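You operate a simulated robot arm through the tools that you are given. There is no shell and no other tool.

You are at the controls of a simulated robot arm. One attempt, no reset.

TASK
Crank the wheel till the lamp lights, then push it home on the studs.
Fine: arm brake off to push, on again when it is home; the rail brake and the height stop stay.

The check looks at the end state, three seconds after you hand in, the way a careful person would. Anything else that was tipped, shoved, dropped, spilled or broken makes it a failure.

THE ROBOT
A 7-joint arm with a two-finger gripper, fixed in place. Base frame: the origin is at the foot of the arm, x ahead of it, y to its left, z up. Lengths are in mm, angles in rad, forces in N, time in s.
With the tool pointing down near the work surface it reaches from about 300 to 740 mm from the base axis. Its first joint turns from -2.897 to 2.897 rad. Payload 2.94 kg.
Tool frame: the origin (TCP) lies between the finger pads and is the grasp point; the fingertips stand 30 mm ahead of it; z points along the fingers, y is the line along which they close. The gripper opens to 138 mm. The gripper's body begins 109 mm behind the TCP.
Orientation is told as [roll, pitch, yaw] about the base's x, y, z axes, in that order, counted from this pose: with the fingers straight down and closing along the base's y, the tool's x points along the base's -x, its y along +y and its z along -z.

THE INTERFACE
- The arm moves only by the tool step_arm. Its argument "increments" is a list of rows, each an object of numbers (a shift or turn left out is 0, a gripper value left out holds the last): "grip": the opening, from 0 (shut) to 1 (fully open); "x", "y", "z": the shift along the base's x, y, z in cm; "rx", "ry", "rz": the turn, a rotation vector about the base's x, y, z in rad. In form: [{"grip": .., "x": .., "y": .., "z": .., "rx": .., "ry": .., "rz": ..}, ...]. A call has 1 to 20 rows; each row shifts and turns the commanded pose from where the row before left it. Each row takes 0.2 s and may step no farther than 50 mm and 0.15 rad from the row before; otherwise, or with a gripper value out of range, the whole call is refused. Where a pose cannot be reached the arm comes as near as it can. A force on the tool above 50 N (or 10 N above the force at the start of the call, whichever is more), or a blocked arm, ends the call early, and 0.2 s more pass. Each finger halts on what it meets, pressing with about 44 N; the grip force reading is that of the motor and also rises with nothing between the fingers. The clock runs only during rows and for 0.2 s after the last one: add rows that do not move to give the fingers time. The reply holds the time, the measured pose of the TCP, the force on the tool along the base axes, the opening and the grip force, in the units named above and with some noise, with the torque about the TCP (base axes, N m) and any sound that the robot's microphone picked up.
- Cameras (640 x 400 px; columns grow to the right, rows downward): "scene" is fixed at [58.5, 665.4, 1414.6]; the picture's right is [-0.97, -0.23, 0.00], its down [-0.07, 0.31, -0.95] and it looks along [0.22, -0.92, -0.32] (base axes); focal length 370 px, centre (320, 200). "wrist" rides on the gripper at [71, 19, -146] in the tool frame; the picture's right is [-0.26, 0.96, 0.00], its down [-0.85, -0.23, -0.48] and it looks along [-0.46, -0.12, 0.88] (tool axes); focal length 280 px, centre (320, 200). There is no depth. A picture from a camera that has moved, and an enlarged one, comes with that camera's place and axes in the base frame and with its lens. The place of the scene camera against the robot may be out by one fixed shift of up to 25 mm in any direction.
- snapshot(camera): a new picture of that camera. The clock stands still meanwhile.
- lift_body(by): slides the trunk up (or, below 0, down) by that many mm; the arm rides with it, the base frame stays. It gives what a move gives, with no picture.
- zoom(camera, box): a new picture of the part [left, top, right, bottom] of that camera's present view, enlarged. The clock stands still meanwhile.
- job_done(): hands the job in; it is judged then, once.

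Places have to be worked out from the pictures, the camera data and where the tool is seen. Open the gripper and draw the arm clear of the work before you hand the job in, unless the task says otherwise.

The tools are called after "Request:" as name(argument=value, ...) on one line, values as JSON. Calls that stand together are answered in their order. step_arm: Moves the arm, as the interface text tells. Its arguments: {"type":"object","properties":{"increments":{"type":"array","items":{"type":"object","properties":{"grip":{"type":"number"},"x":{"type":"number"},"y":{"type":"number"},"z":{"type":"number"},"rx":{"type":"number"},"ry":{"type":"number"},"rz":{"type":"number"}}}}},"required":["increments"]} The other tools are called the same way: lift_body (by) slides the trunk up or down; snapshot (camera) takes a picture; zoom (camera, box) takes an enlarged picture of a part of a camera's view; job_done () hands the job in.

At the start:

```text
clock: 0.0
tool_pos: [255.7, -441.6, 1123.7]
orientation: [-0.001, -0.002, 0.0]
force: [0.1, 0.2, -0.2]
torque: [0.02, 0.02, -0.05]
gripper_width: 138.1
finger_force: 0.1
trunk travel left (down, up): [-425.0, 29.0]
```

scene: 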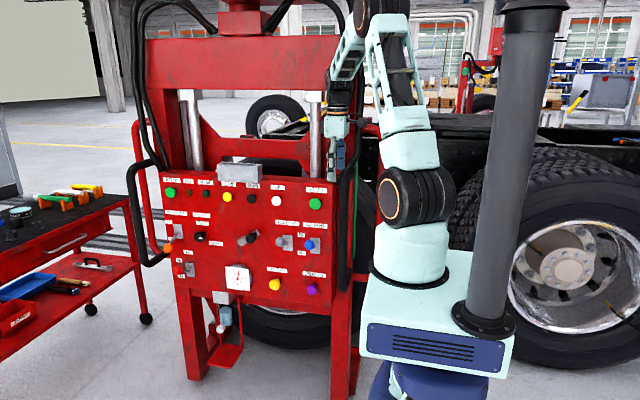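
wrist: 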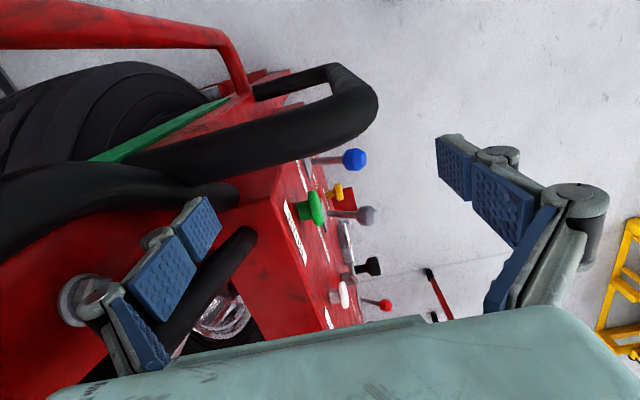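

I'll begin by looking closely at the control panel in the scene camera; the red wheel dolly/lift has a panel with many buttons and levers.

Request:
zoom(camera="scene", box=[150, 165, 250, 240])

Request:
zoom(camera="scene", box=[240, 165, 340, 240])

Request:
zoom(camera="scene", box=[150, 225, 250, 300])

Request:
zoom(camera="scene", box=[240, 225, 340, 300])

```text
5.33 times, centred on (200, 202) of scene
camera zoom: at [58.5, 665.4, 1414.6], right [-0.97, -0.23, 0.0], down [-0.07, 0.31, -0.95], along [0.22, -0.92, -0.32], focal length 1976 px, centre (960, 187)
```

zoom: 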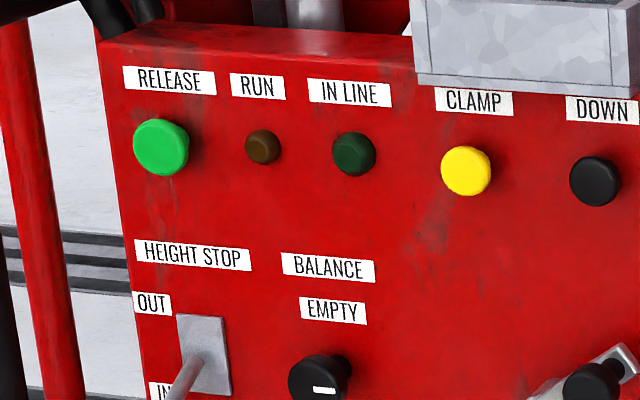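

```text
5.33 times, centred on (290, 202) of scene
camera zoom: at [58.5, 665.4, 1414.6], right [-0.97, -0.23, 0.0], down [-0.07, 0.31, -0.95], along [0.22, -0.92, -0.32], focal length 1976 px, centre (480, 187)
```

zoom: 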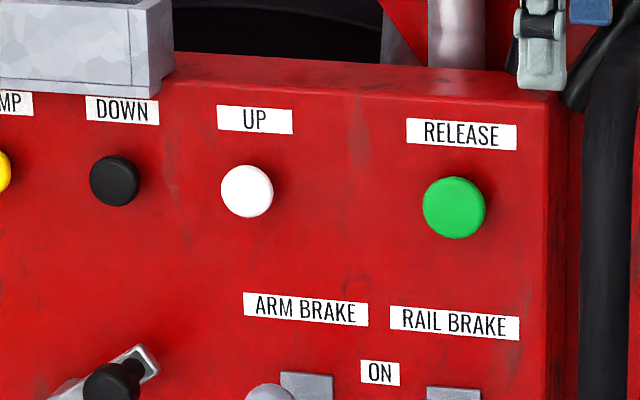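

```text
5.33 times, centred on (200, 262) of scene
camera zoom: at [58.5, 665.4, 1414.6], right [-0.97, -0.23, 0.0], down [-0.07, 0.31, -0.95], along [0.22, -0.92, -0.32], focal length 1976 px, centre (960, -133)
```

zoom: 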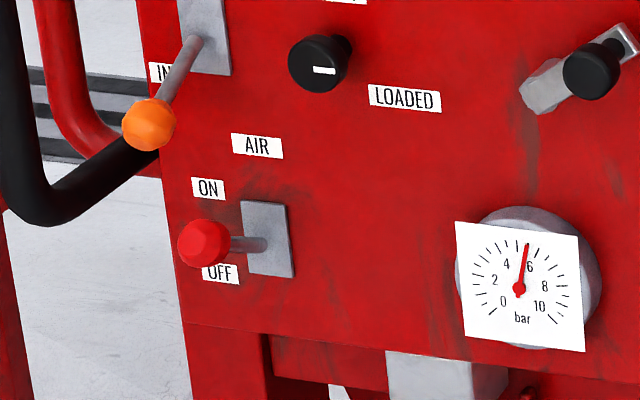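

```text
5.33 times, centred on (290, 262) of scene
camera zoom: at [58.5, 665.4, 1414.6], right [-0.97, -0.23, 0.0], down [-0.07, 0.31, -0.95], along [0.22, -0.92, -0.32], focal length 1976 px, centre (480, -133)
```

zoom: 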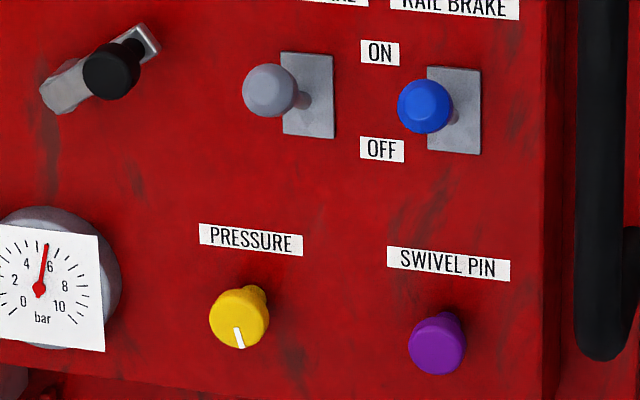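

The panel faces +y with arm-brake, rail-brake, height-stop levers, a crank and an IN LINE lamp. I'll look at the rest of the scene to find the wheel, the studs and the handle used for pushing.

Request:
zoom(camera="scene", box=[120, 60, 280, 160])

Request:
zoom(camera="scene", box=[260, 60, 420, 160])

Request:
zoom(camera="scene", box=[180, 280, 340, 380])

Request:
zoom(camera="scene", box=[260, 140, 420, 240])

Request:
zoom(camera="scene", box=[100, 140, 260, 240])

Request:
zoom(camera="wrist", box=[280, 130, 440, 330])

Request:
zoom(camera="wrist", box=[0, 0, 320, 200])

```text
4.00 times, centred on (200, 110) of scene
camera zoom: at [58.5, 665.4, 1414.6], right [-0.97, -0.23, 0.0], down [-0.07, 0.31, -0.95], along [0.22, -0.92, -0.32], focal length 1482 px, centre (800, 560)
```

zoom: 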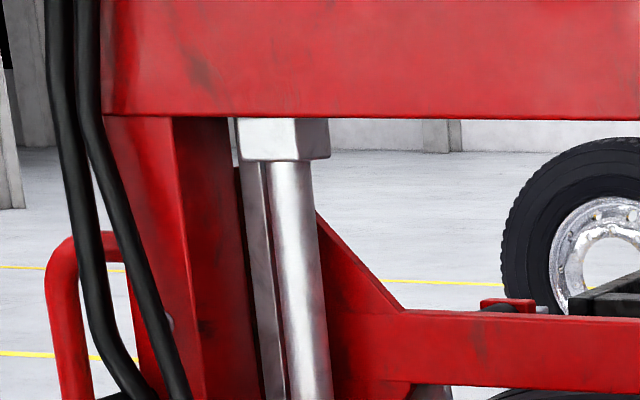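

```text
4.00 times, centred on (340, 110) of scene
camera zoom: at [58.5, 665.4, 1414.6], right [-0.97, -0.23, 0.0], down [-0.07, 0.31, -0.95], along [0.22, -0.92, -0.32], focal length 1482 px, centre (240, 560)
```

zoom: 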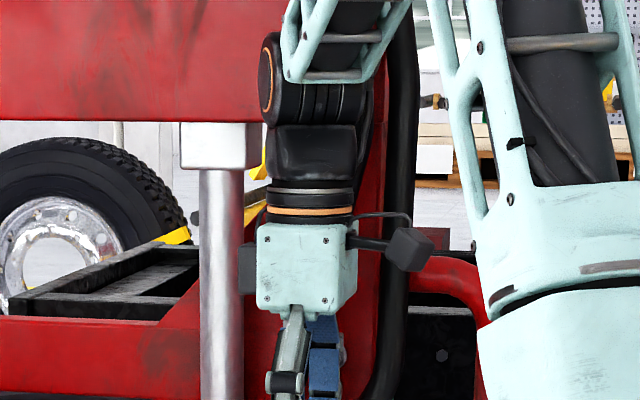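

```text
4.00 times, centred on (260, 330) of scene
camera zoom: at [58.5, 665.4, 1414.6], right [-0.97, -0.23, 0.0], down [-0.07, 0.31, -0.95], along [0.22, -0.92, -0.32], focal length 1482 px, centre (560, -320)
```

zoom: 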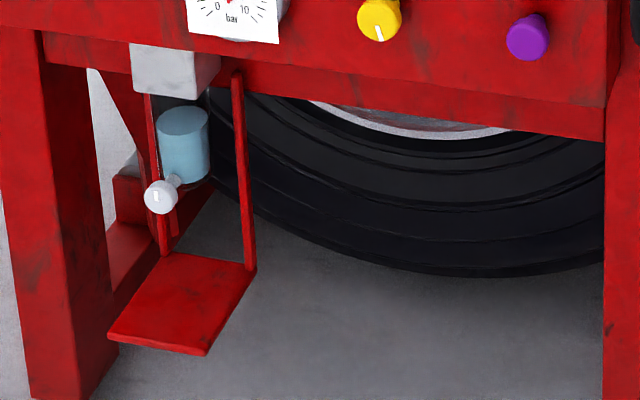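

```text
4.00 times, centred on (340, 190) of scene
camera zoom: at [58.5, 665.4, 1414.6], right [-0.97, -0.23, 0.0], down [-0.07, 0.31, -0.95], along [0.22, -0.92, -0.32], focal length 1482 px, centre (240, 240)
```

zoom: 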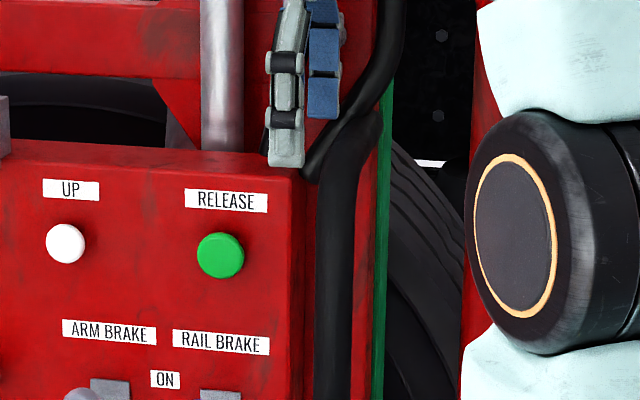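

```text
4.00 times, centred on (180, 190) of scene
camera zoom: at [58.5, 665.4, 1414.6], right [-0.97, -0.23, 0.0], down [-0.07, 0.31, -0.95], along [0.22, -0.92, -0.32], focal length 1482 px, centre (880, 240)
```

zoom: 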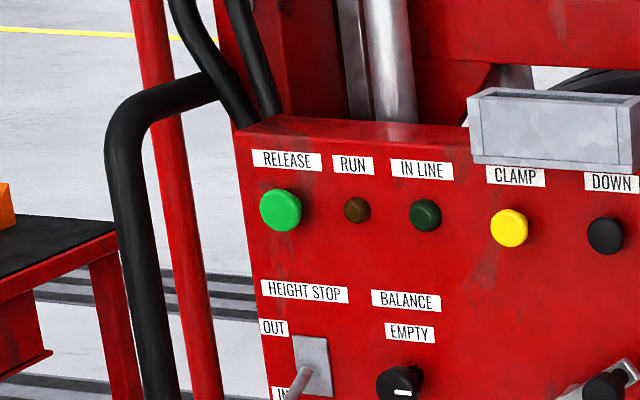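

```text
2.00 times, centred on (360, 230) of wrist
camera zoom: at [183.5, -422.9, 1269.6], right [0.26, 0.96, 0.0], down [0.85, -0.23, 0.48], along [0.46, -0.12, -0.88], focal length 561 px, centre (240, 140)
```

zoom: 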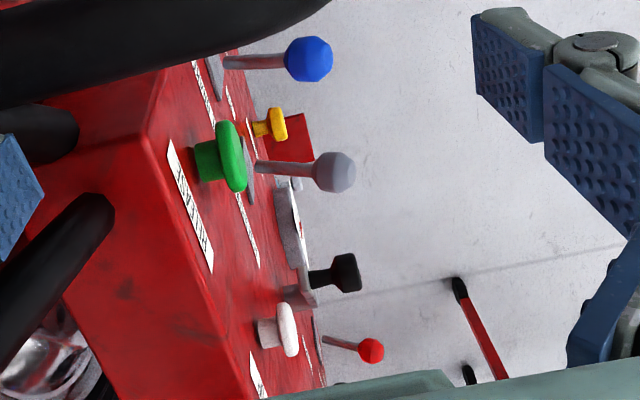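

```text
2.00 times, centred on (160, 100) of wrist
camera zoom: at [183.5, -422.9, 1269.6], right [0.26, 0.96, 0.0], down [0.85, -0.23, 0.48], along [0.46, -0.12, -0.88], focal length 561 px, centre (640, 400)
```

zoom: 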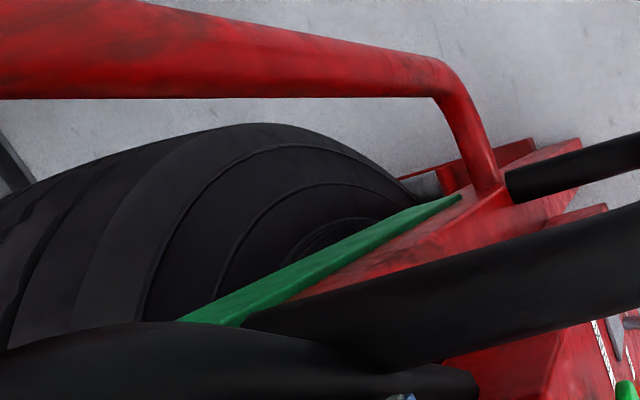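

The wheel hangs behind the panel (−y side) and the truck is beyond. I'll zoom tighter on the crank, the levers and the lamps to work out their geometry.

Request:
zoom(camera="scene", box=[228, 222, 276, 252])

Request:
zoom(camera="scene", box=[268, 222, 332, 262])

Request:
zoom(camera="scene", box=[155, 170, 235, 220])

Request:
zoom(camera="wrist", box=[330, 220, 410, 300])

Request:
zoom(camera="scene", box=[200, 280, 260, 340])

Request:
zoom(camera="scene", box=[160, 200, 220, 240])

```text
13.33 times, centred on (252, 237) of scene
camera zoom: at [58.5, 665.4, 1414.6], right [-0.97, -0.23, 0.0], down [-0.07, 0.31, -0.95], along [0.22, -0.92, -0.32], focal length 4939 px, centre (1227, -293)
```

zoom: 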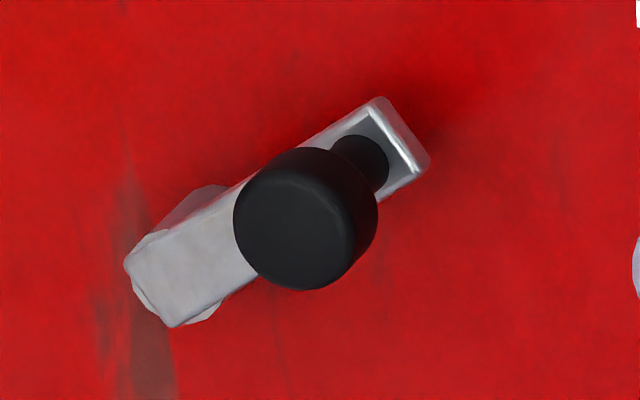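

```text
10.00 times, centred on (300, 242) of scene
camera zoom: at [58.5, 665.4, 1414.6], right [-0.97, -0.23, 0.0], down [-0.07, 0.31, -0.95], along [0.22, -0.92, -0.32], focal length 3705 px, centre (520, -220)
```

zoom: 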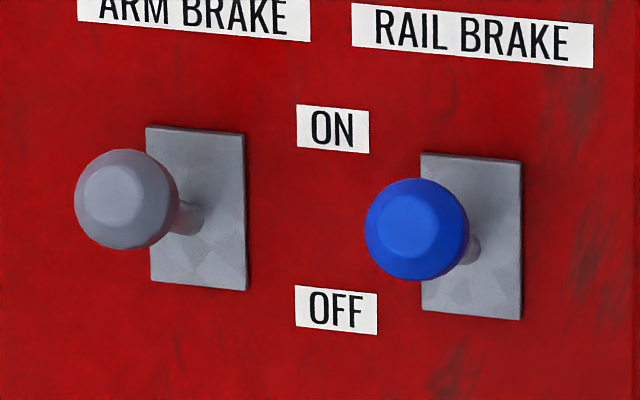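

```text
8.00 times, centred on (195, 195) of scene
camera zoom: at [58.5, 665.4, 1414.6], right [-0.97, -0.23, 0.0], down [-0.07, 0.31, -0.95], along [0.22, -0.92, -0.32], focal length 2964 px, centre (1320, 240)
```

zoom: 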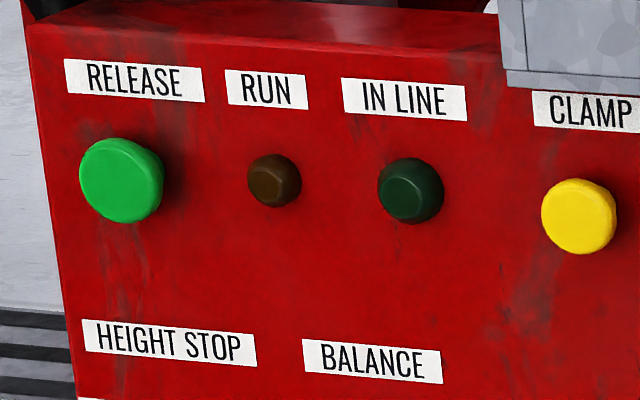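

```text
5.00 times, centred on (370, 260) of wrist
camera zoom: at [183.5, -422.9, 1269.6], right [0.26, 0.96, 0.0], down [0.85, -0.23, 0.48], along [0.46, -0.12, -0.88], focal length 1402 px, centre (70, -100)
```

zoom: 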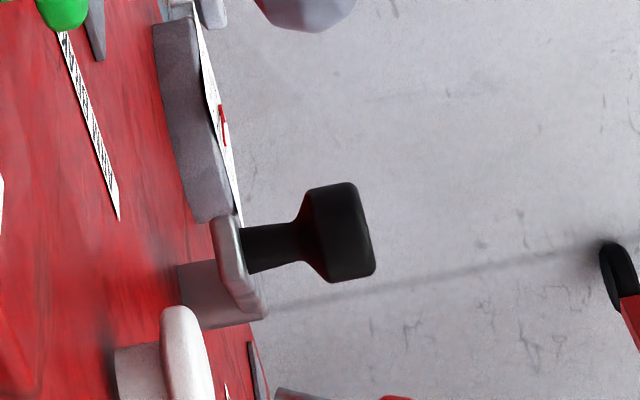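

```text
6.67 times, centred on (230, 310) of scene
camera zoom: at [58.5, 665.4, 1414.6], right [-0.97, -0.23, 0.0], down [-0.07, 0.31, -0.95], along [0.22, -0.92, -0.32], focal length 2470 px, centre (920, -533)
```

zoom: 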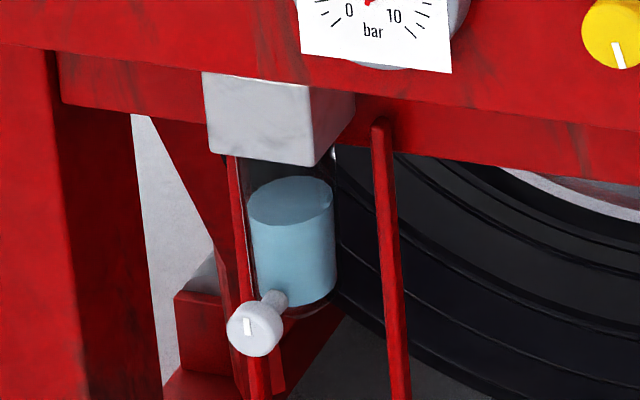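

```text
10.00 times, centred on (190, 220) of scene
camera zoom: at [58.5, 665.4, 1414.6], right [-0.97, -0.23, 0.0], down [-0.07, 0.31, -0.95], along [0.22, -0.92, -0.32], focal length 3705 px, centre (1620, 0)
```

zoom: 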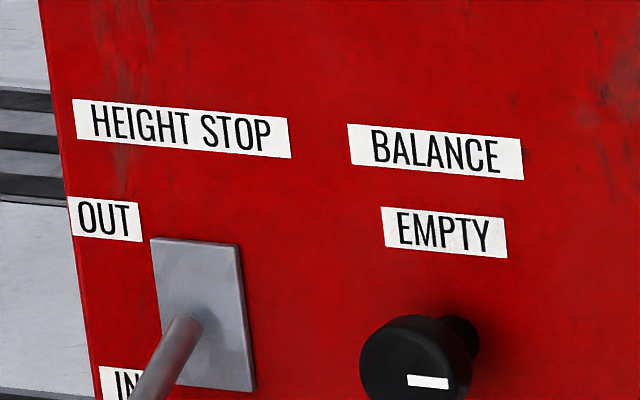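

Crank knob triangulates to roughly (563, −410, 865), arm-brake knob near (440, −410, 872), both levers read ON. The gripper currently hangs above the panel edge, so I first draw it back (+y) before turning it to face the panel.

Request:
step_arm(increments=[{"y": 3, "z": 1}, {"y": 4}, {"y": 4}, {"y": 4}, {"grip": 0.5}])

```text
clock: 1.2
tool_pos: [253.9, -292.0, 1130.3]
orientation: [-0.001, 0.0, 0.0]
force: [0.3, 0.9, 0.0]
torque: [0.0, -0.02, 0.02]
gripper_width: 82.4
finger_force: 1.6
trunk travel left (down, up): [-425.0, 29.0]
```

Clear of the panel. Now I rotate the tool about −x toward facing −y, shifting to x so the wrist stays away from the base.

Request:
step_arm(increments=[{"rx": -0.15, "x": 1.5}, {"rx": -0.15, "x": 1.5}, {"rx": -0.15, "x": 1.5}, {"rx": -0.15, "x": 1.5}, {"rx": -0.15, "x": 1.5}, {"rx": -0.15, "x": 1.5}, {"rx": -0.15, "x": 1.5}, {"rx": -0.15, "x": 1.5}, {"rx": -0.15, "x": 1}, {"rx": -0.15, "x": 1}, {"rx": -0.0708, "x": 1}])

Request:
snapshot(camera="wrist")

Request:
snapshot(camera="scene")

```text
clock: 3.6
tool_pos: [405.9, -291.0, 1134.3]
orientation: [-1.573, -0.001, 0.0]
force: [0.6, 0.1, -0.3]
torque: [0.01, -0.01, 0.0]
gripper_width: 69.1
finger_force: 0.1
trunk travel left (down, up): [-425.0, 29.0]
```

```text
taken
camera wrist: at [333.8, -146.1, 1114.9], right [0.26, 0.0, -0.96], down [0.85, 0.48, 0.23], along [0.46, -0.88, 0.13], focal length 280 px, centre (320, 200)
```

wrist: 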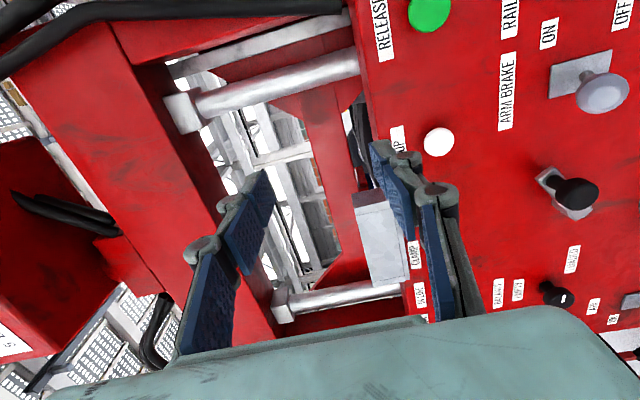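

```text
taken
```

scene: 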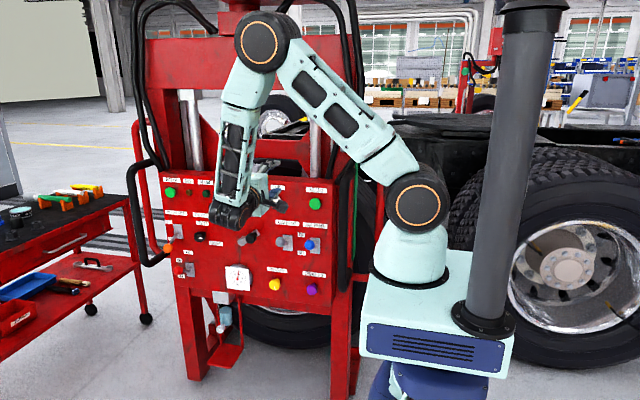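

The tool now faces the panel. I'll lower the trunk by 200 mm so the arm keeps this comfortable configuration at the panel's working height; the gripper is well in front (y −291) of every knob (y ≈ −410).

Request:
lift_body(by=-200)

Request:
snapshot(camera="wrist")

Request:
snapshot(camera="scene")

```text
clock: 5.8
tool_pos: [405.7, -293.0, 933.8]
orientation: [-1.57, 0.0, 0.0]
force: [0.1, -0.1, 0.4]
torque: [-0.02, -0.01, 0.02]
gripper_width: 69.1
finger_force: 0.1
trunk travel left (down, up): [-225.0, 229.0]
```

```text
taken
camera wrist: at [333.3, -146.2, 915.2], right [0.26, 0.0, -0.96], down [0.85, 0.48, 0.23], along [0.46, -0.88, 0.12], focal length 280 px, centre (320, 200)
```

wrist: 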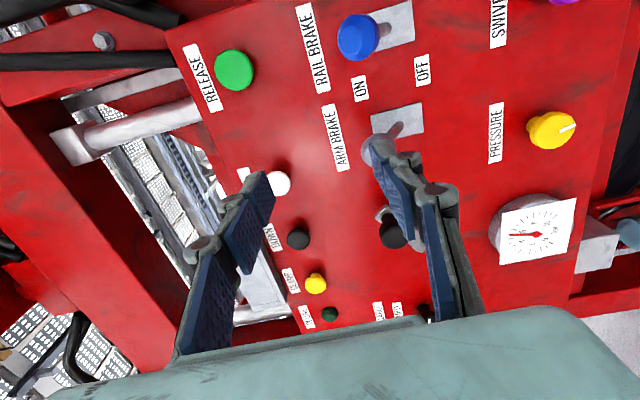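

```text
taken
```

scene: 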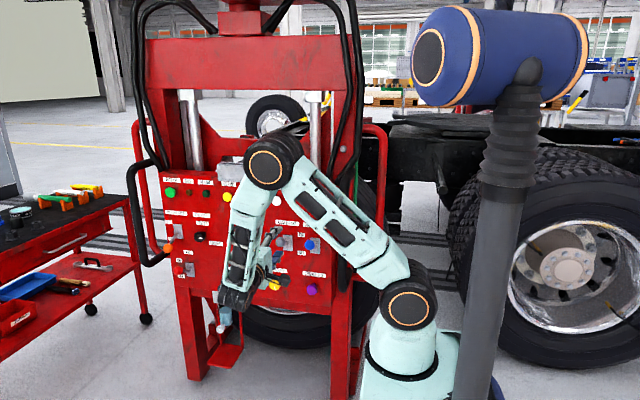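

Triangulating two wrist views: panel face y ≈ −488, ON label (384, z 880), OFF label (383, z 811), arm-brake plate (430, z 846) with its knob up at about (430, −405, 886), crank knob around (540, −410, 880). The scene camera reads x about 18 mm too large. I move in front of the crank to see it and the lamp better.

Request:
step_arm(increments=[{"x": 3.5, "z": -1.3}, {"x": 3.5, "z": -1.3}, {"x": 3.5, "z": -1.4}, {"x": 3.4, "z": -1.4}, {"grip": 0.5}])

Request:
snapshot(camera="wrist")

Request:
snapshot(camera="scene")

```text
clock: 7.0
tool_pos: [545.1, -291.8, 881.0]
orientation: [-1.572, 0.0, -0.001]
force: [0.3, 0.0, 1.1]
torque: [0.0, -0.03, -0.04]
gripper_width: 68.8
finger_force: 0.2
trunk travel left (down, up): [-225.0, 229.0]
```

```text
taken
camera wrist: at [473.4, -146.2, 863.0], right [0.26, 0.0, -0.97], down [0.85, 0.48, 0.23], along [0.46, -0.88, 0.12], focal length 280 px, centre (320, 200)
```

wrist: 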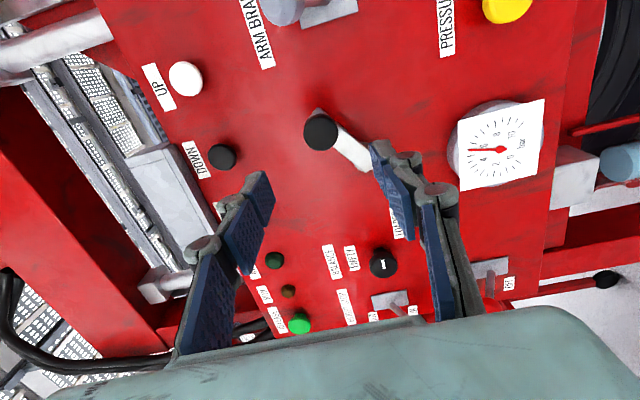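

```text
taken
```

scene: 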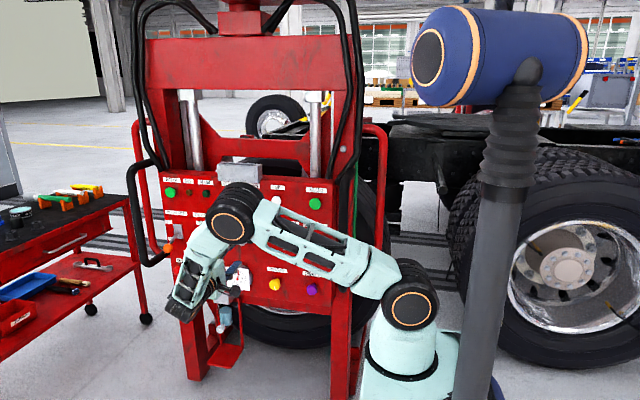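

Good: the IN LINE lamp is visible both in the scene view (206,194) and in the wrist view (274,260). Zooming in on the crank for precise geometry.

Request:
zoom(camera="wrist", box=[290, 90, 386, 186])

Request:
zoom(camera="wrist", box=[240, 230, 340, 330])

Request:
zoom(camera="scene", box=[170, 170, 290, 320])

```text
4.17 times, centred on (338, 138) of wrist
camera zoom: at [473.4, -146.2, 863.0], right [0.26, 0.0, -0.97], down [0.85, 0.48, 0.23], along [0.46, -0.88, 0.12], focal length 1168 px, centre (245, 458)
```

zoom: 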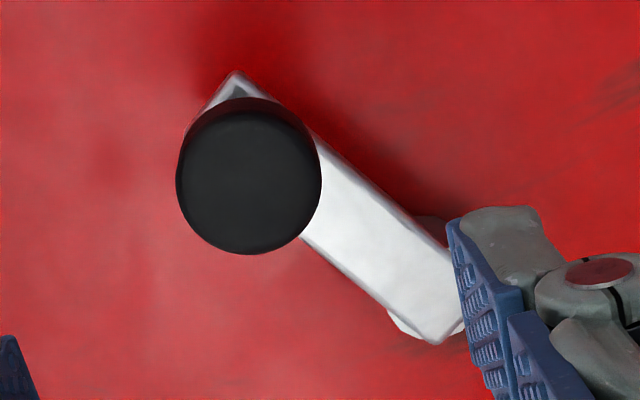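

```text
4.00 times, centred on (290, 280) of wrist
camera zoom: at [473.4, -146.2, 863.0], right [0.26, 0.0, -0.97], down [0.85, 0.48, 0.23], along [0.46, -0.88, 0.12], focal length 1122 px, centre (440, -120)
```

zoom: 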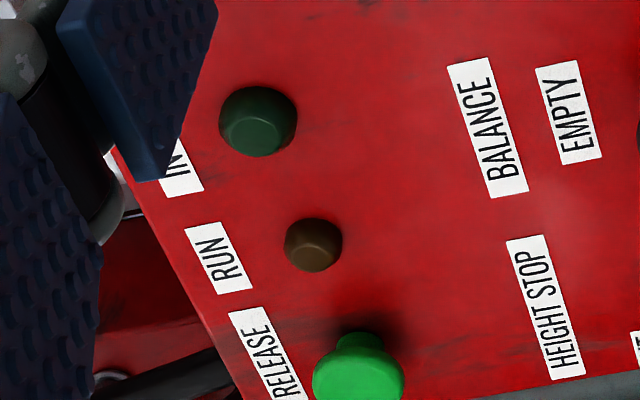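

```text
2.67 times, centred on (230, 245) of scene
camera zoom: at [58.5, 665.4, 1414.6], right [-0.97, -0.23, 0.0], down [-0.07, 0.31, -0.95], along [0.22, -0.92, -0.32], focal length 988 px, centre (560, 80)
```

zoom: 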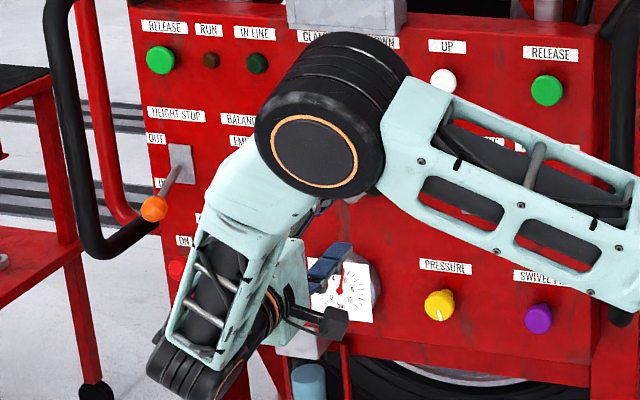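

I need a second wrist view of the crank for accurate triangulation; I shift 90 mm toward −x at the same safe stand-off.

Request:
step_arm(increments=[{"x": -4.5}, {"x": -4.5}, {"grip": 0.5}])

Request:
zoom(camera="wrist", box=[270, 120, 400, 280])

Request:
snapshot(camera="wrist")

```text
clock: 7.8
tool_pos: [452.1, -291.4, 884.3]
orientation: [-1.569, 0.002, 0.0]
force: [-0.7, -0.4, 0.2]
torque: [0.04, 0.01, -0.01]
gripper_width: 69.0
finger_force: 0.0
trunk travel left (down, up): [-225.0, 229.0]
```

```text
2.50 times, centred on (335, 200) of wrist
camera zoom: at [381.5, -144.6, 865.1], right [0.26, 0.0, -0.96], down [0.85, 0.48, 0.23], along [0.46, -0.88, 0.12], focal length 701 px, centre (282, 200)
```

zoom: 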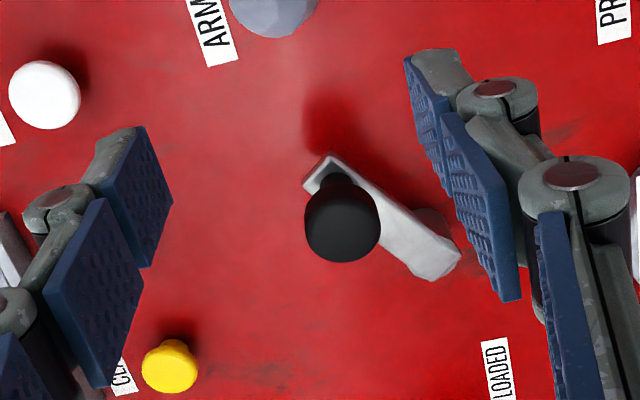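

```text
taken
camera wrist: at [381.5, -144.6, 865.1], right [0.26, 0.0, -0.96], down [0.85, 0.48, 0.23], along [0.46, -0.88, 0.12], focal length 280 px, centre (320, 200)
```

wrist: 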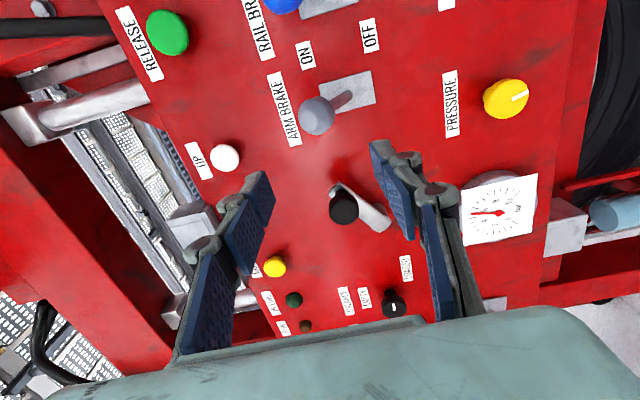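

Triangulated: crank knob front face (544, −418, 881), crank arm face y ≈ −464, pivot about (600, z 845), radius ≈ 67 mm. I line up in front of the knob with the gripper at about 55 mm opening.

Request:
step_arm(increments=[{"x": 4.6, "grip": 0.4}, {"x": 4.6}, {"y": -3}, {}, {}])

Request:
snapshot(camera="wrist")

```text
clock: 9.0
tool_pos: [543.4, -322.6, 882.4]
orientation: [-1.571, 0.001, 0.0]
force: [-0.3, -0.4, -0.3]
torque: [0.0, 0.01, -0.01]
gripper_width: 55.3
finger_force: 0.0
trunk travel left (down, up): [-225.0, 229.0]
```

```text
taken
camera wrist: at [472.6, -175.5, 863.9], right [0.26, 0.0, -0.96], down [0.85, 0.48, 0.23], along [0.46, -0.88, 0.12], focal length 280 px, centre (320, 200)
```

wrist: 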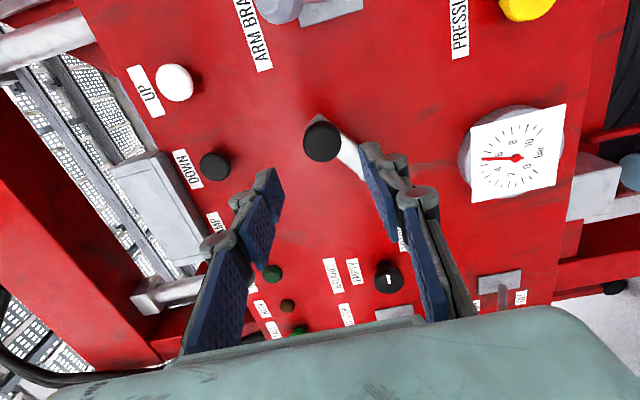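

The knob lines up between the finger pads (column 321). I advance straight in to y ≈ −416, watching the force.

Request:
step_arm(increments=[{"y": -3}, {"y": -3}, {"y": -2}, {"y": -1.3}, {}])

Request:
snapshot(camera="wrist")

Request:
snapshot(camera="scene")

```text
clock: 10.2
tool_pos: [545.4, -416.1, 877.7]
orientation: [-1.573, -0.001, 0.002]
force: [0.3, 0.1, -0.5]
torque: [-0.05, 0.03, 0.01]
gripper_width: 55.3
finger_force: 0.0
trunk travel left (down, up): [-225.0, 229.0]
```

```text
taken
camera wrist: at [474.0, -269.2, 860.3], right [0.26, 0.0, -0.96], down [0.85, 0.48, 0.23], along [0.46, -0.88, 0.12], focal length 280 px, centre (320, 200)
```

wrist: 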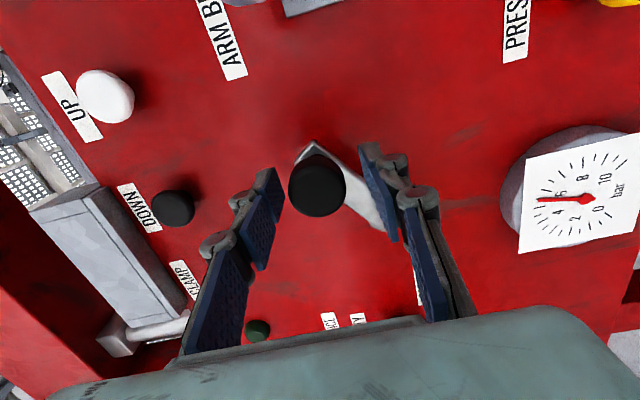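

```text
taken
```

scene: 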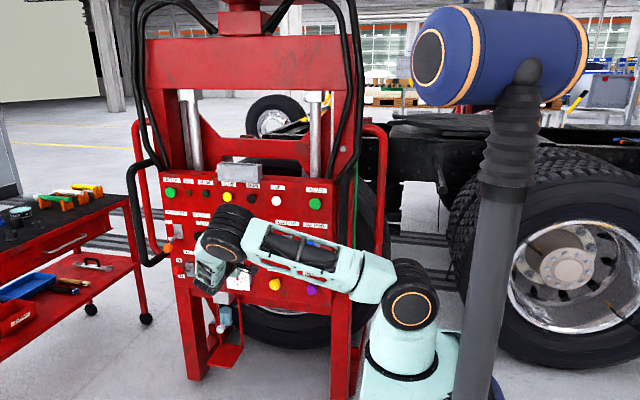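

The knob sits between the pads with about 2 mm z offset; I nudge up 2 mm and close onto it.

Request:
step_arm(increments=[{"z": 0.2}, {"grip": 0.2}, {}, {}])

Request:
snapshot(camera="wrist")

```text
clock: 11.2
tool_pos: [546.1, -416.6, 882.0]
orientation: [-1.569, -0.001, 0.0]
force: [-1.0, 0.2, -1.2]
torque: [0.02, 0.0, 0.0]
gripper_width: 32.3
finger_force: 45.0
trunk travel left (down, up): [-225.0, 229.0]
```

```text
taken
camera wrist: at [474.6, -269.3, 861.9], right [0.26, 0.0, -0.96], down [0.85, 0.48, 0.23], along [0.46, -0.88, 0.12], focal length 280 px, centre (320, 200)
```

wrist: 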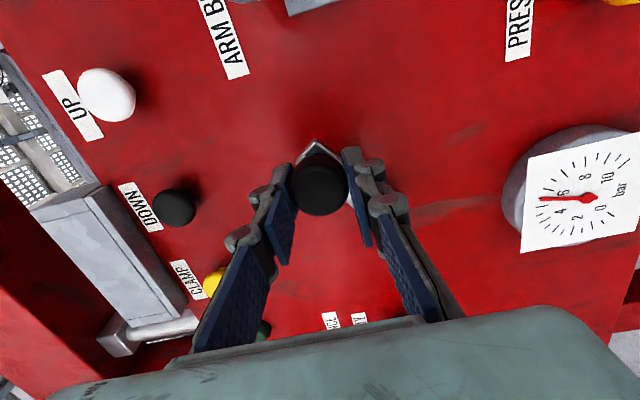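

The knob is gripped (32 mm, 45 N). I test a small 5° turn (up and over the top) without turning the tool, to see whether the grip spins on its pin or resists.

Request:
step_arm(increments=[{"x": 0.17, "z": 0.23}, {"x": 0.17, "z": 0.23}, {}])

Request:
zoom(camera="scene", box=[160, 170, 240, 220])

Request:
zoom(camera="wrist", box=[260, 130, 380, 230])

```text
clock: 12.0
tool_pos: [549.8, -417.0, 883.8]
orientation: [-1.567, 0.001, -0.001]
force: [-2.2, 1.1, -12.7]
torque: [0.25, 0.42, -0.34]
gripper_width: 32.4
finger_force: 44.8
trunk travel left (down, up): [-225.0, 229.0]
```

```text
8.00 times, centred on (200, 195) of scene
camera zoom: at [58.5, 665.4, 1414.6], right [-0.97, -0.23, 0.0], down [-0.07, 0.31, -0.95], along [0.22, -0.92, -0.32], focal length 2964 px, centre (1280, 240)
```

zoom: 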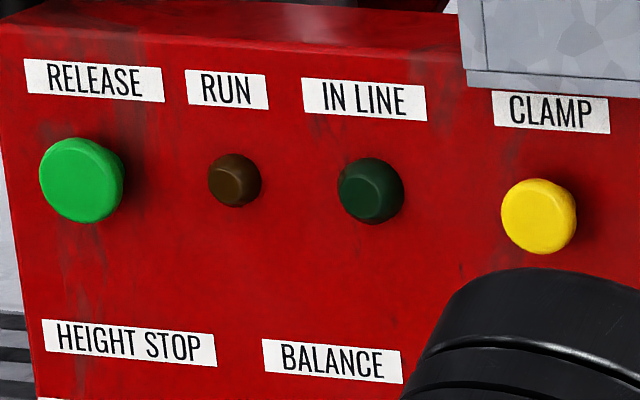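

```text
4.00 times, centred on (320, 180) of wrist
camera zoom: at [477.9, -269.4, 866.7], right [0.26, 0.0, -0.97], down [0.85, 0.48, 0.23], along [0.46, -0.88, 0.12], focal length 1122 px, centre (320, 280)
```

zoom: 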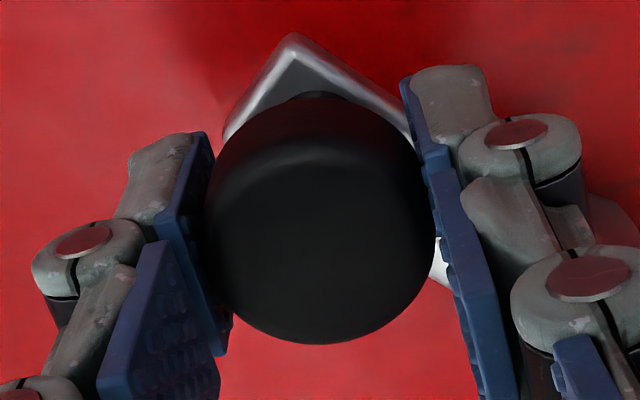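

The knob took 12.7 N; the lamp is still dark. I continue 5° more along the arc and watch whether the force levels off (crank turning) or keeps climbing.

Request:
step_arm(increments=[{"x": 0.2, "z": 0.21}, {"x": 0.2, "z": 0.21}, {}])

Request:
zoom(camera="wrist", box=[260, 130, 380, 230])

```text
clock: 12.8
tool_pos: [553.6, -415.2, 889.6]
orientation: [-1.569, 0.001, 0.002]
force: [-2.4, -2.7, -10.0]
torque: [0.05, 0.42, -0.28]
gripper_width: 32.1
finger_force: 45.4
trunk travel left (down, up): [-225.0, 229.0]
```

```text
4.00 times, centred on (320, 180) of wrist
camera zoom: at [482.0, -269.4, 870.7], right [0.26, 0.0, -0.97], down [0.85, 0.48, 0.23], along [0.46, -0.88, 0.12], focal length 1122 px, centre (320, 280)
```

zoom: 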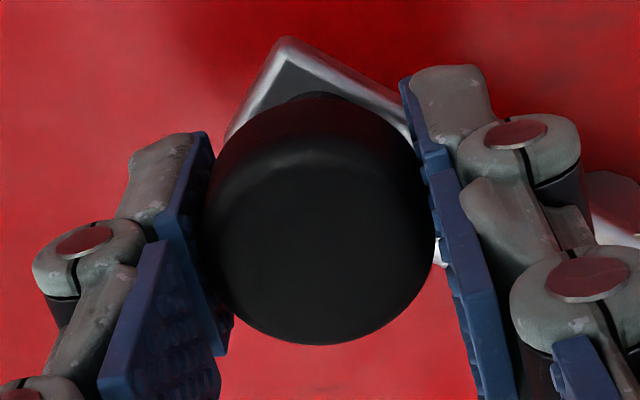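

The crank arm visibly turned and the force levelled at about 10 N with steady torque, so the grip spins on its pin and I can keep the tool orientation fixed. Continuing 10° along the arc.

Request:
step_arm(increments=[{"x": 0.42, "z": 0.4}, {"x": 0.45, "z": 0.36}, {}])

Request:
zoom(camera="scene", box=[160, 170, 240, 220])

```text
clock: 13.6
tool_pos: [567.2, -416.7, 899.6]
orientation: [-1.574, -0.002, 0.009]
force: [13.8, -6.3, -6.1]
torque: [0.03, 0.21, -0.58]
gripper_width: 32.4
finger_force: 44.9
trunk travel left (down, up): [-225.0, 229.0]
```

```text
8.00 times, centred on (200, 195) of scene
camera zoom: at [58.5, 665.4, 1414.6], right [-0.97, -0.23, 0.0], down [-0.07, 0.31, -0.95], along [0.22, -0.92, -0.32], focal length 2964 px, centre (1280, 240)
```

zoom: 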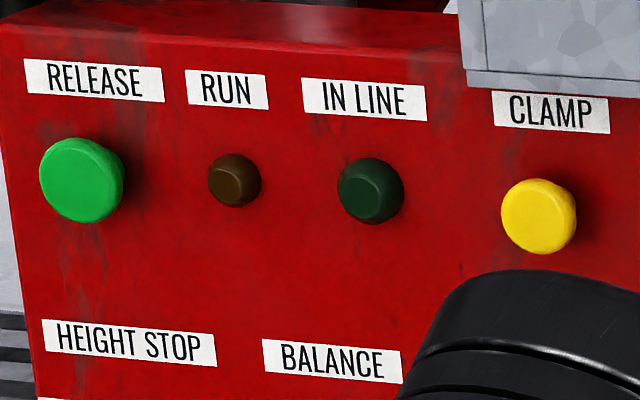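

The crank has run a few degrees ahead of me (force now +13.8 N in x, like a detent pulling in). Lamp still dark; I follow on with 10° more.

Request:
step_arm(increments=[{"x": 0.48, "z": 0.32}, {"x": 0.51, "z": 0.27}, {}])

Request:
zoom(camera="scene", box=[160, 170, 240, 220])

Request:
zoom(camera="wrist", box=[260, 130, 380, 230])

```text
clock: 14.4
tool_pos: [572.1, -416.0, 902.2]
orientation: [-1.569, 0.002, -0.002]
force: [-5.1, 1.6, -14.3]
torque: [0.19, 0.6, -0.41]
gripper_width: 32.0
finger_force: 45.0
trunk travel left (down, up): [-225.0, 229.0]
```

```text
8.00 times, centred on (200, 195) of scene
camera zoom: at [58.5, 665.4, 1414.6], right [-0.97, -0.23, 0.0], down [-0.07, 0.31, -0.95], along [0.22, -0.92, -0.32], focal length 2964 px, centre (1280, 240)
```

zoom: 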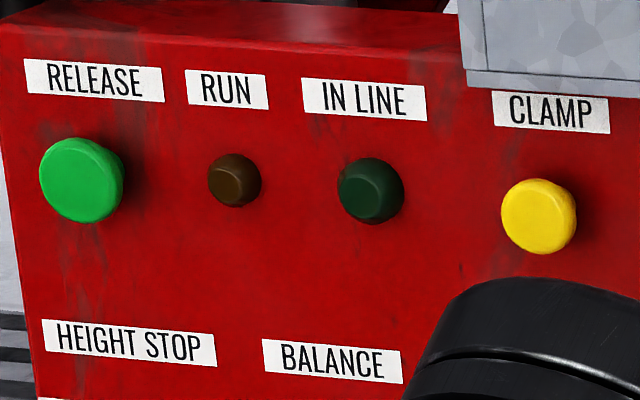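

```text
4.00 times, centred on (320, 180) of wrist
camera zoom: at [500.4, -269.7, 883.6], right [0.26, 0.0, -0.97], down [0.85, 0.47, 0.23], along [0.46, -0.88, 0.12], focal length 1122 px, centre (320, 280)
```

zoom: 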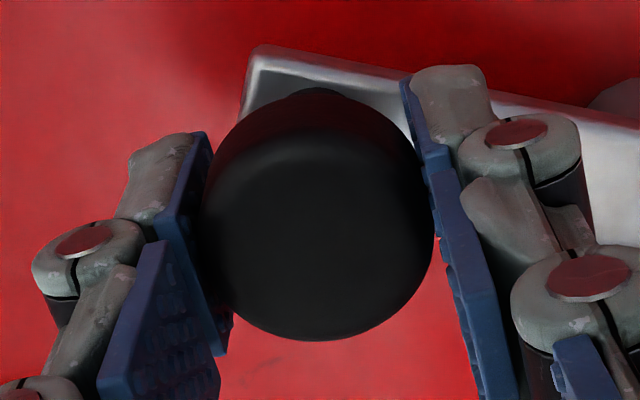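

About 30° turned in total, lamp still dark. Measured points fit a circle centred near (599.5, 843) with R ≈ 66, so I correct the radius slightly and continue.

Request:
step_arm(increments=[{"x": 0.59, "z": 0.11}, {"x": 0.55, "z": 0.16}, {}])

Request:
zoom(camera="scene", box=[160, 170, 240, 220])

```text
clock: 15.2
tool_pos: [588.0, -416.8, 908.3]
orientation: [-1.57, 0.001, 0.007]
force: [8.7, -6.1, -11.9]
torque: [0.0, 0.24, -0.27]
gripper_width: 32.4
finger_force: 44.8
trunk travel left (down, up): [-225.0, 229.0]
```

```text
8.00 times, centred on (200, 195) of scene
camera zoom: at [58.5, 665.4, 1414.6], right [-0.97, -0.23, 0.0], down [-0.07, 0.31, -0.95], along [0.22, -0.92, -0.32], focal length 2964 px, centre (1280, 240)
```

zoom: 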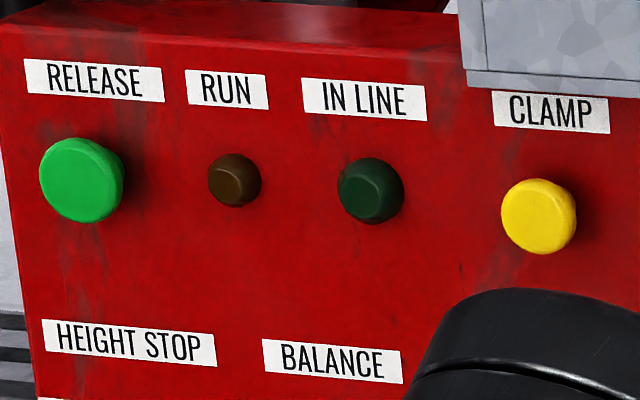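

Still dark; continuing 15° over the top of the arc.

Request:
step_arm(increments=[{"x": 0.57, "z": 0.12}, {"x": 0.57, "z": 0.06}, {"x": 0.58, "z": 0.02}, {}])

Request:
zoom(camera="scene", box=[160, 170, 240, 220])

```text
clock: 16.2
tool_pos: [602.2, -417.8, 908.3]
orientation: [-1.569, -0.001, 0.005]
force: [2.7, -6.4, -10.1]
torque: [-0.03, 0.3, 0.07]
gripper_width: 31.9
finger_force: 45.4
trunk travel left (down, up): [-225.0, 229.0]
```

```text
8.00 times, centred on (200, 195) of scene
camera zoom: at [58.5, 665.4, 1414.6], right [-0.97, -0.23, 0.0], down [-0.07, 0.31, -0.95], along [0.22, -0.92, -0.32], focal length 2964 px, centre (1280, 240)
```

zoom: 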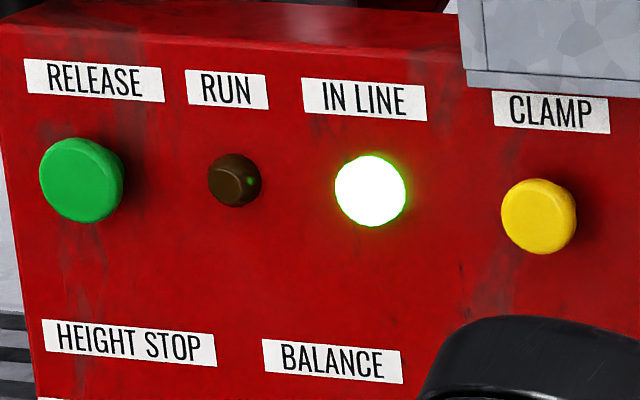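

The IN LINE lamp is lit. I relieve the radial load (−10 N in z) with a tiny downward shift and hold still, then check the lamp before letting go.

Request:
step_arm(increments=[{"z": -0.1}, {}, {}, {}])

Request:
zoom(camera="scene", box=[160, 170, 240, 220])

```text
clock: 17.2
tool_pos: [600.9, -417.3, 909.0]
orientation: [-1.569, -0.003, -0.003]
force: [8.4, -13.1, 3.2]
torque: [0.09, -0.4, 0.7]
gripper_width: 32.2
finger_force: 44.6
trunk travel left (down, up): [-225.0, 229.0]
```

```text
8.00 times, centred on (200, 195) of scene
camera zoom: at [58.5, 665.4, 1414.6], right [-0.97, -0.23, 0.0], down [-0.07, 0.31, -0.95], along [0.22, -0.92, -0.32], focal length 2964 px, centre (1280, 240)
```

zoom: 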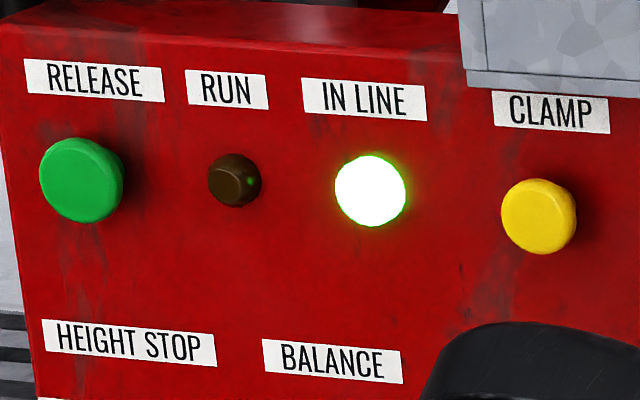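

Lamp stays lit. I open the gripper around the knob and retreat straight back in +y.

Request:
step_arm(increments=[{"grip": 0.38}, {}, {}])

Request:
zoom(camera="scene", box=[160, 170, 240, 220])

Request:
snapshot(camera="wrist")

```text
clock: 18.0
tool_pos: [599.9, -416.4, 907.7]
orientation: [-1.57, -0.001, -0.001]
force: [0.1, -0.2, -0.6]
torque: [-0.01, -0.02, -0.02]
gripper_width: 52.6
finger_force: 0.1
trunk travel left (down, up): [-225.0, 229.0]
```

```text
8.00 times, centred on (200, 195) of scene
camera zoom: at [58.5, 665.4, 1414.6], right [-0.97, -0.23, 0.0], down [-0.07, 0.31, -0.95], along [0.22, -0.92, -0.32], focal length 2964 px, centre (1280, 240)
```

zoom: 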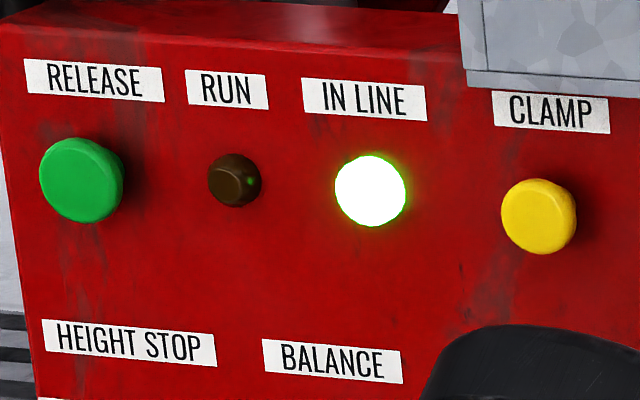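

```text
taken
camera wrist: at [528.5, -269.2, 889.4], right [0.26, 0.0, -0.96], down [0.85, 0.48, 0.23], along [0.46, -0.88, 0.12], focal length 280 px, centre (320, 200)
```

wrist: 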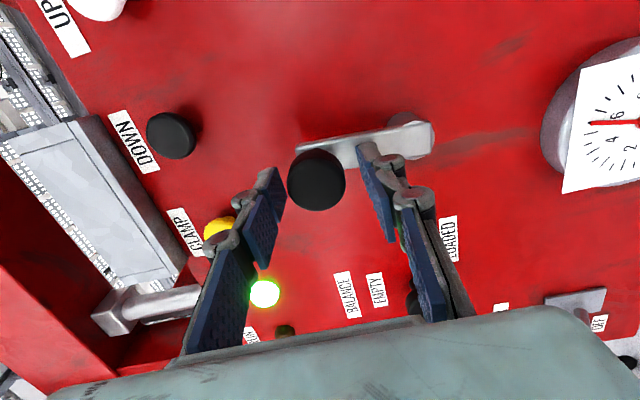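

Lamp stays lit with the knob free. I back straight out in +y, then close the gripper and move across to above the arm-brake knob at about (431, −398, 883), staying clear in front until I'm over it.

Request:
step_arm(increments=[{"y": 3}, {"y": 4}, {"y": 4.5}, {"x": -4.2, "z": 0.8, "grip": 0}, {"x": -4.2, "z": 0.8}, {"x": -4.2, "z": 0.8}, {"x": -4.2, "z": 0.8}, {}, {}])

Request:
snapshot(camera="wrist")

Request:
snapshot(camera="scene")

```text
clock: 20.0
tool_pos: [433.7, -299.0, 937.2]
orientation: [-1.57, 0.0, 0.001]
force: [0.3, -0.2, 0.6]
torque: [0.0, 0.02, -0.03]
gripper_width: 0.0
finger_force: 28.7
trunk travel left (down, up): [-225.0, 229.0]
```

```text
taken
camera wrist: at [362.2, -152.3, 919.6], right [0.26, 0.0, -0.96], down [0.85, 0.48, 0.23], along [0.46, -0.88, 0.12], focal length 280 px, centre (320, 200)
```

wrist: 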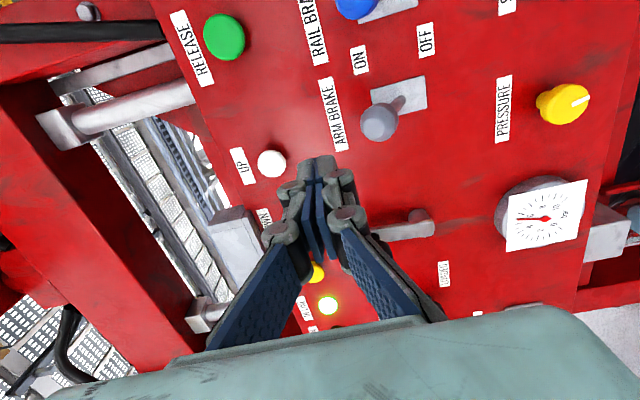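

```text
taken
```

scene: 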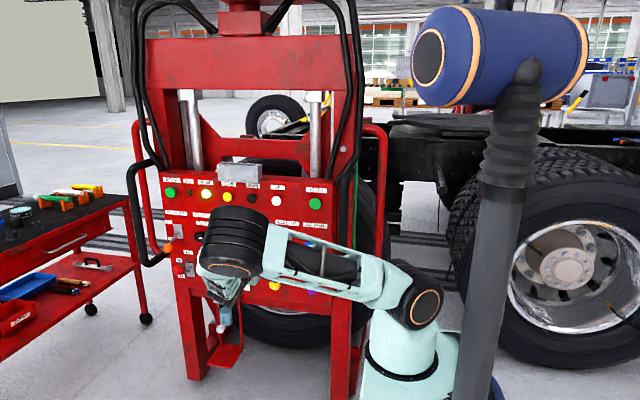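

Refined arm-brake knob position: about (433, −406, 882). I advance so the closed fingertips are above the knob (tips y ≈ −420), then start pressing down.

Request:
step_arm(increments=[{"y": -3}, {"y": -3}, {"y": -3}, {}, {"z": -1}, {"z": -1}, {}])

Request:
snapshot(camera="wrist")

```text
clock: 21.6
tool_pos: [432.2, -388.6, 918.1]
orientation: [-1.571, 0.0, 0.001]
force: [0.3, 0.9, 0.0]
torque: [0.02, -0.01, 0.0]
gripper_width: 0.2
finger_force: 28.6
trunk travel left (down, up): [-225.0, 229.0]
```

```text
taken
camera wrist: at [360.3, -242.5, 899.6], right [0.26, 0.0, -0.96], down [0.85, 0.48, 0.23], along [0.46, -0.88, 0.12], focal length 280 px, centre (320, 200)
```

wrist: 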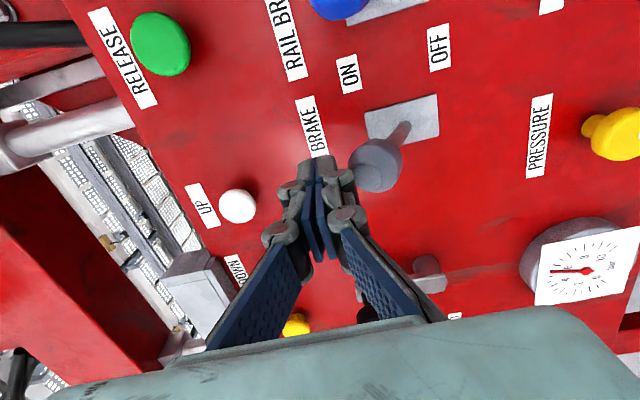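

The fingertips sit right above the knob (left of it in this rotated view). I push down in 8–10 mm steps.

Request:
step_arm(increments=[{"z": -0.8}, {"z": -0.8}, {"z": -0.8}, {"z": -0.8}, {}])

Request:
zoom(camera="wrist", box=[260, 60, 460, 260])

```text
clock: 22.5
tool_pos: [432.0, -384.9, 900.5]
orientation: [-1.586, -0.005, 0.002]
force: [-8.0, 28.5, 15.9]
torque: [0.18, 0.1, -0.08]
gripper_width: 0.0
finger_force: 27.8
trunk travel left (down, up): [-225.0, 229.0]
stopped in row 4: the force on the tool passed its limit at 54 N (the readings are from after the stop); the commanded pose is now the measured one
```

```text
2.00 times, centred on (360, 160) of wrist
camera zoom: at [361.0, -238.9, 878.9], right [0.27, -0.02, -0.96], down [0.85, 0.48, 0.23], along [0.46, -0.88, 0.14], focal length 561 px, centre (240, 280)
```

zoom: 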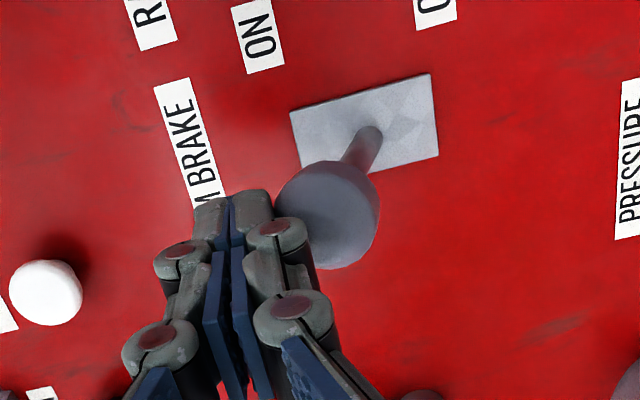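

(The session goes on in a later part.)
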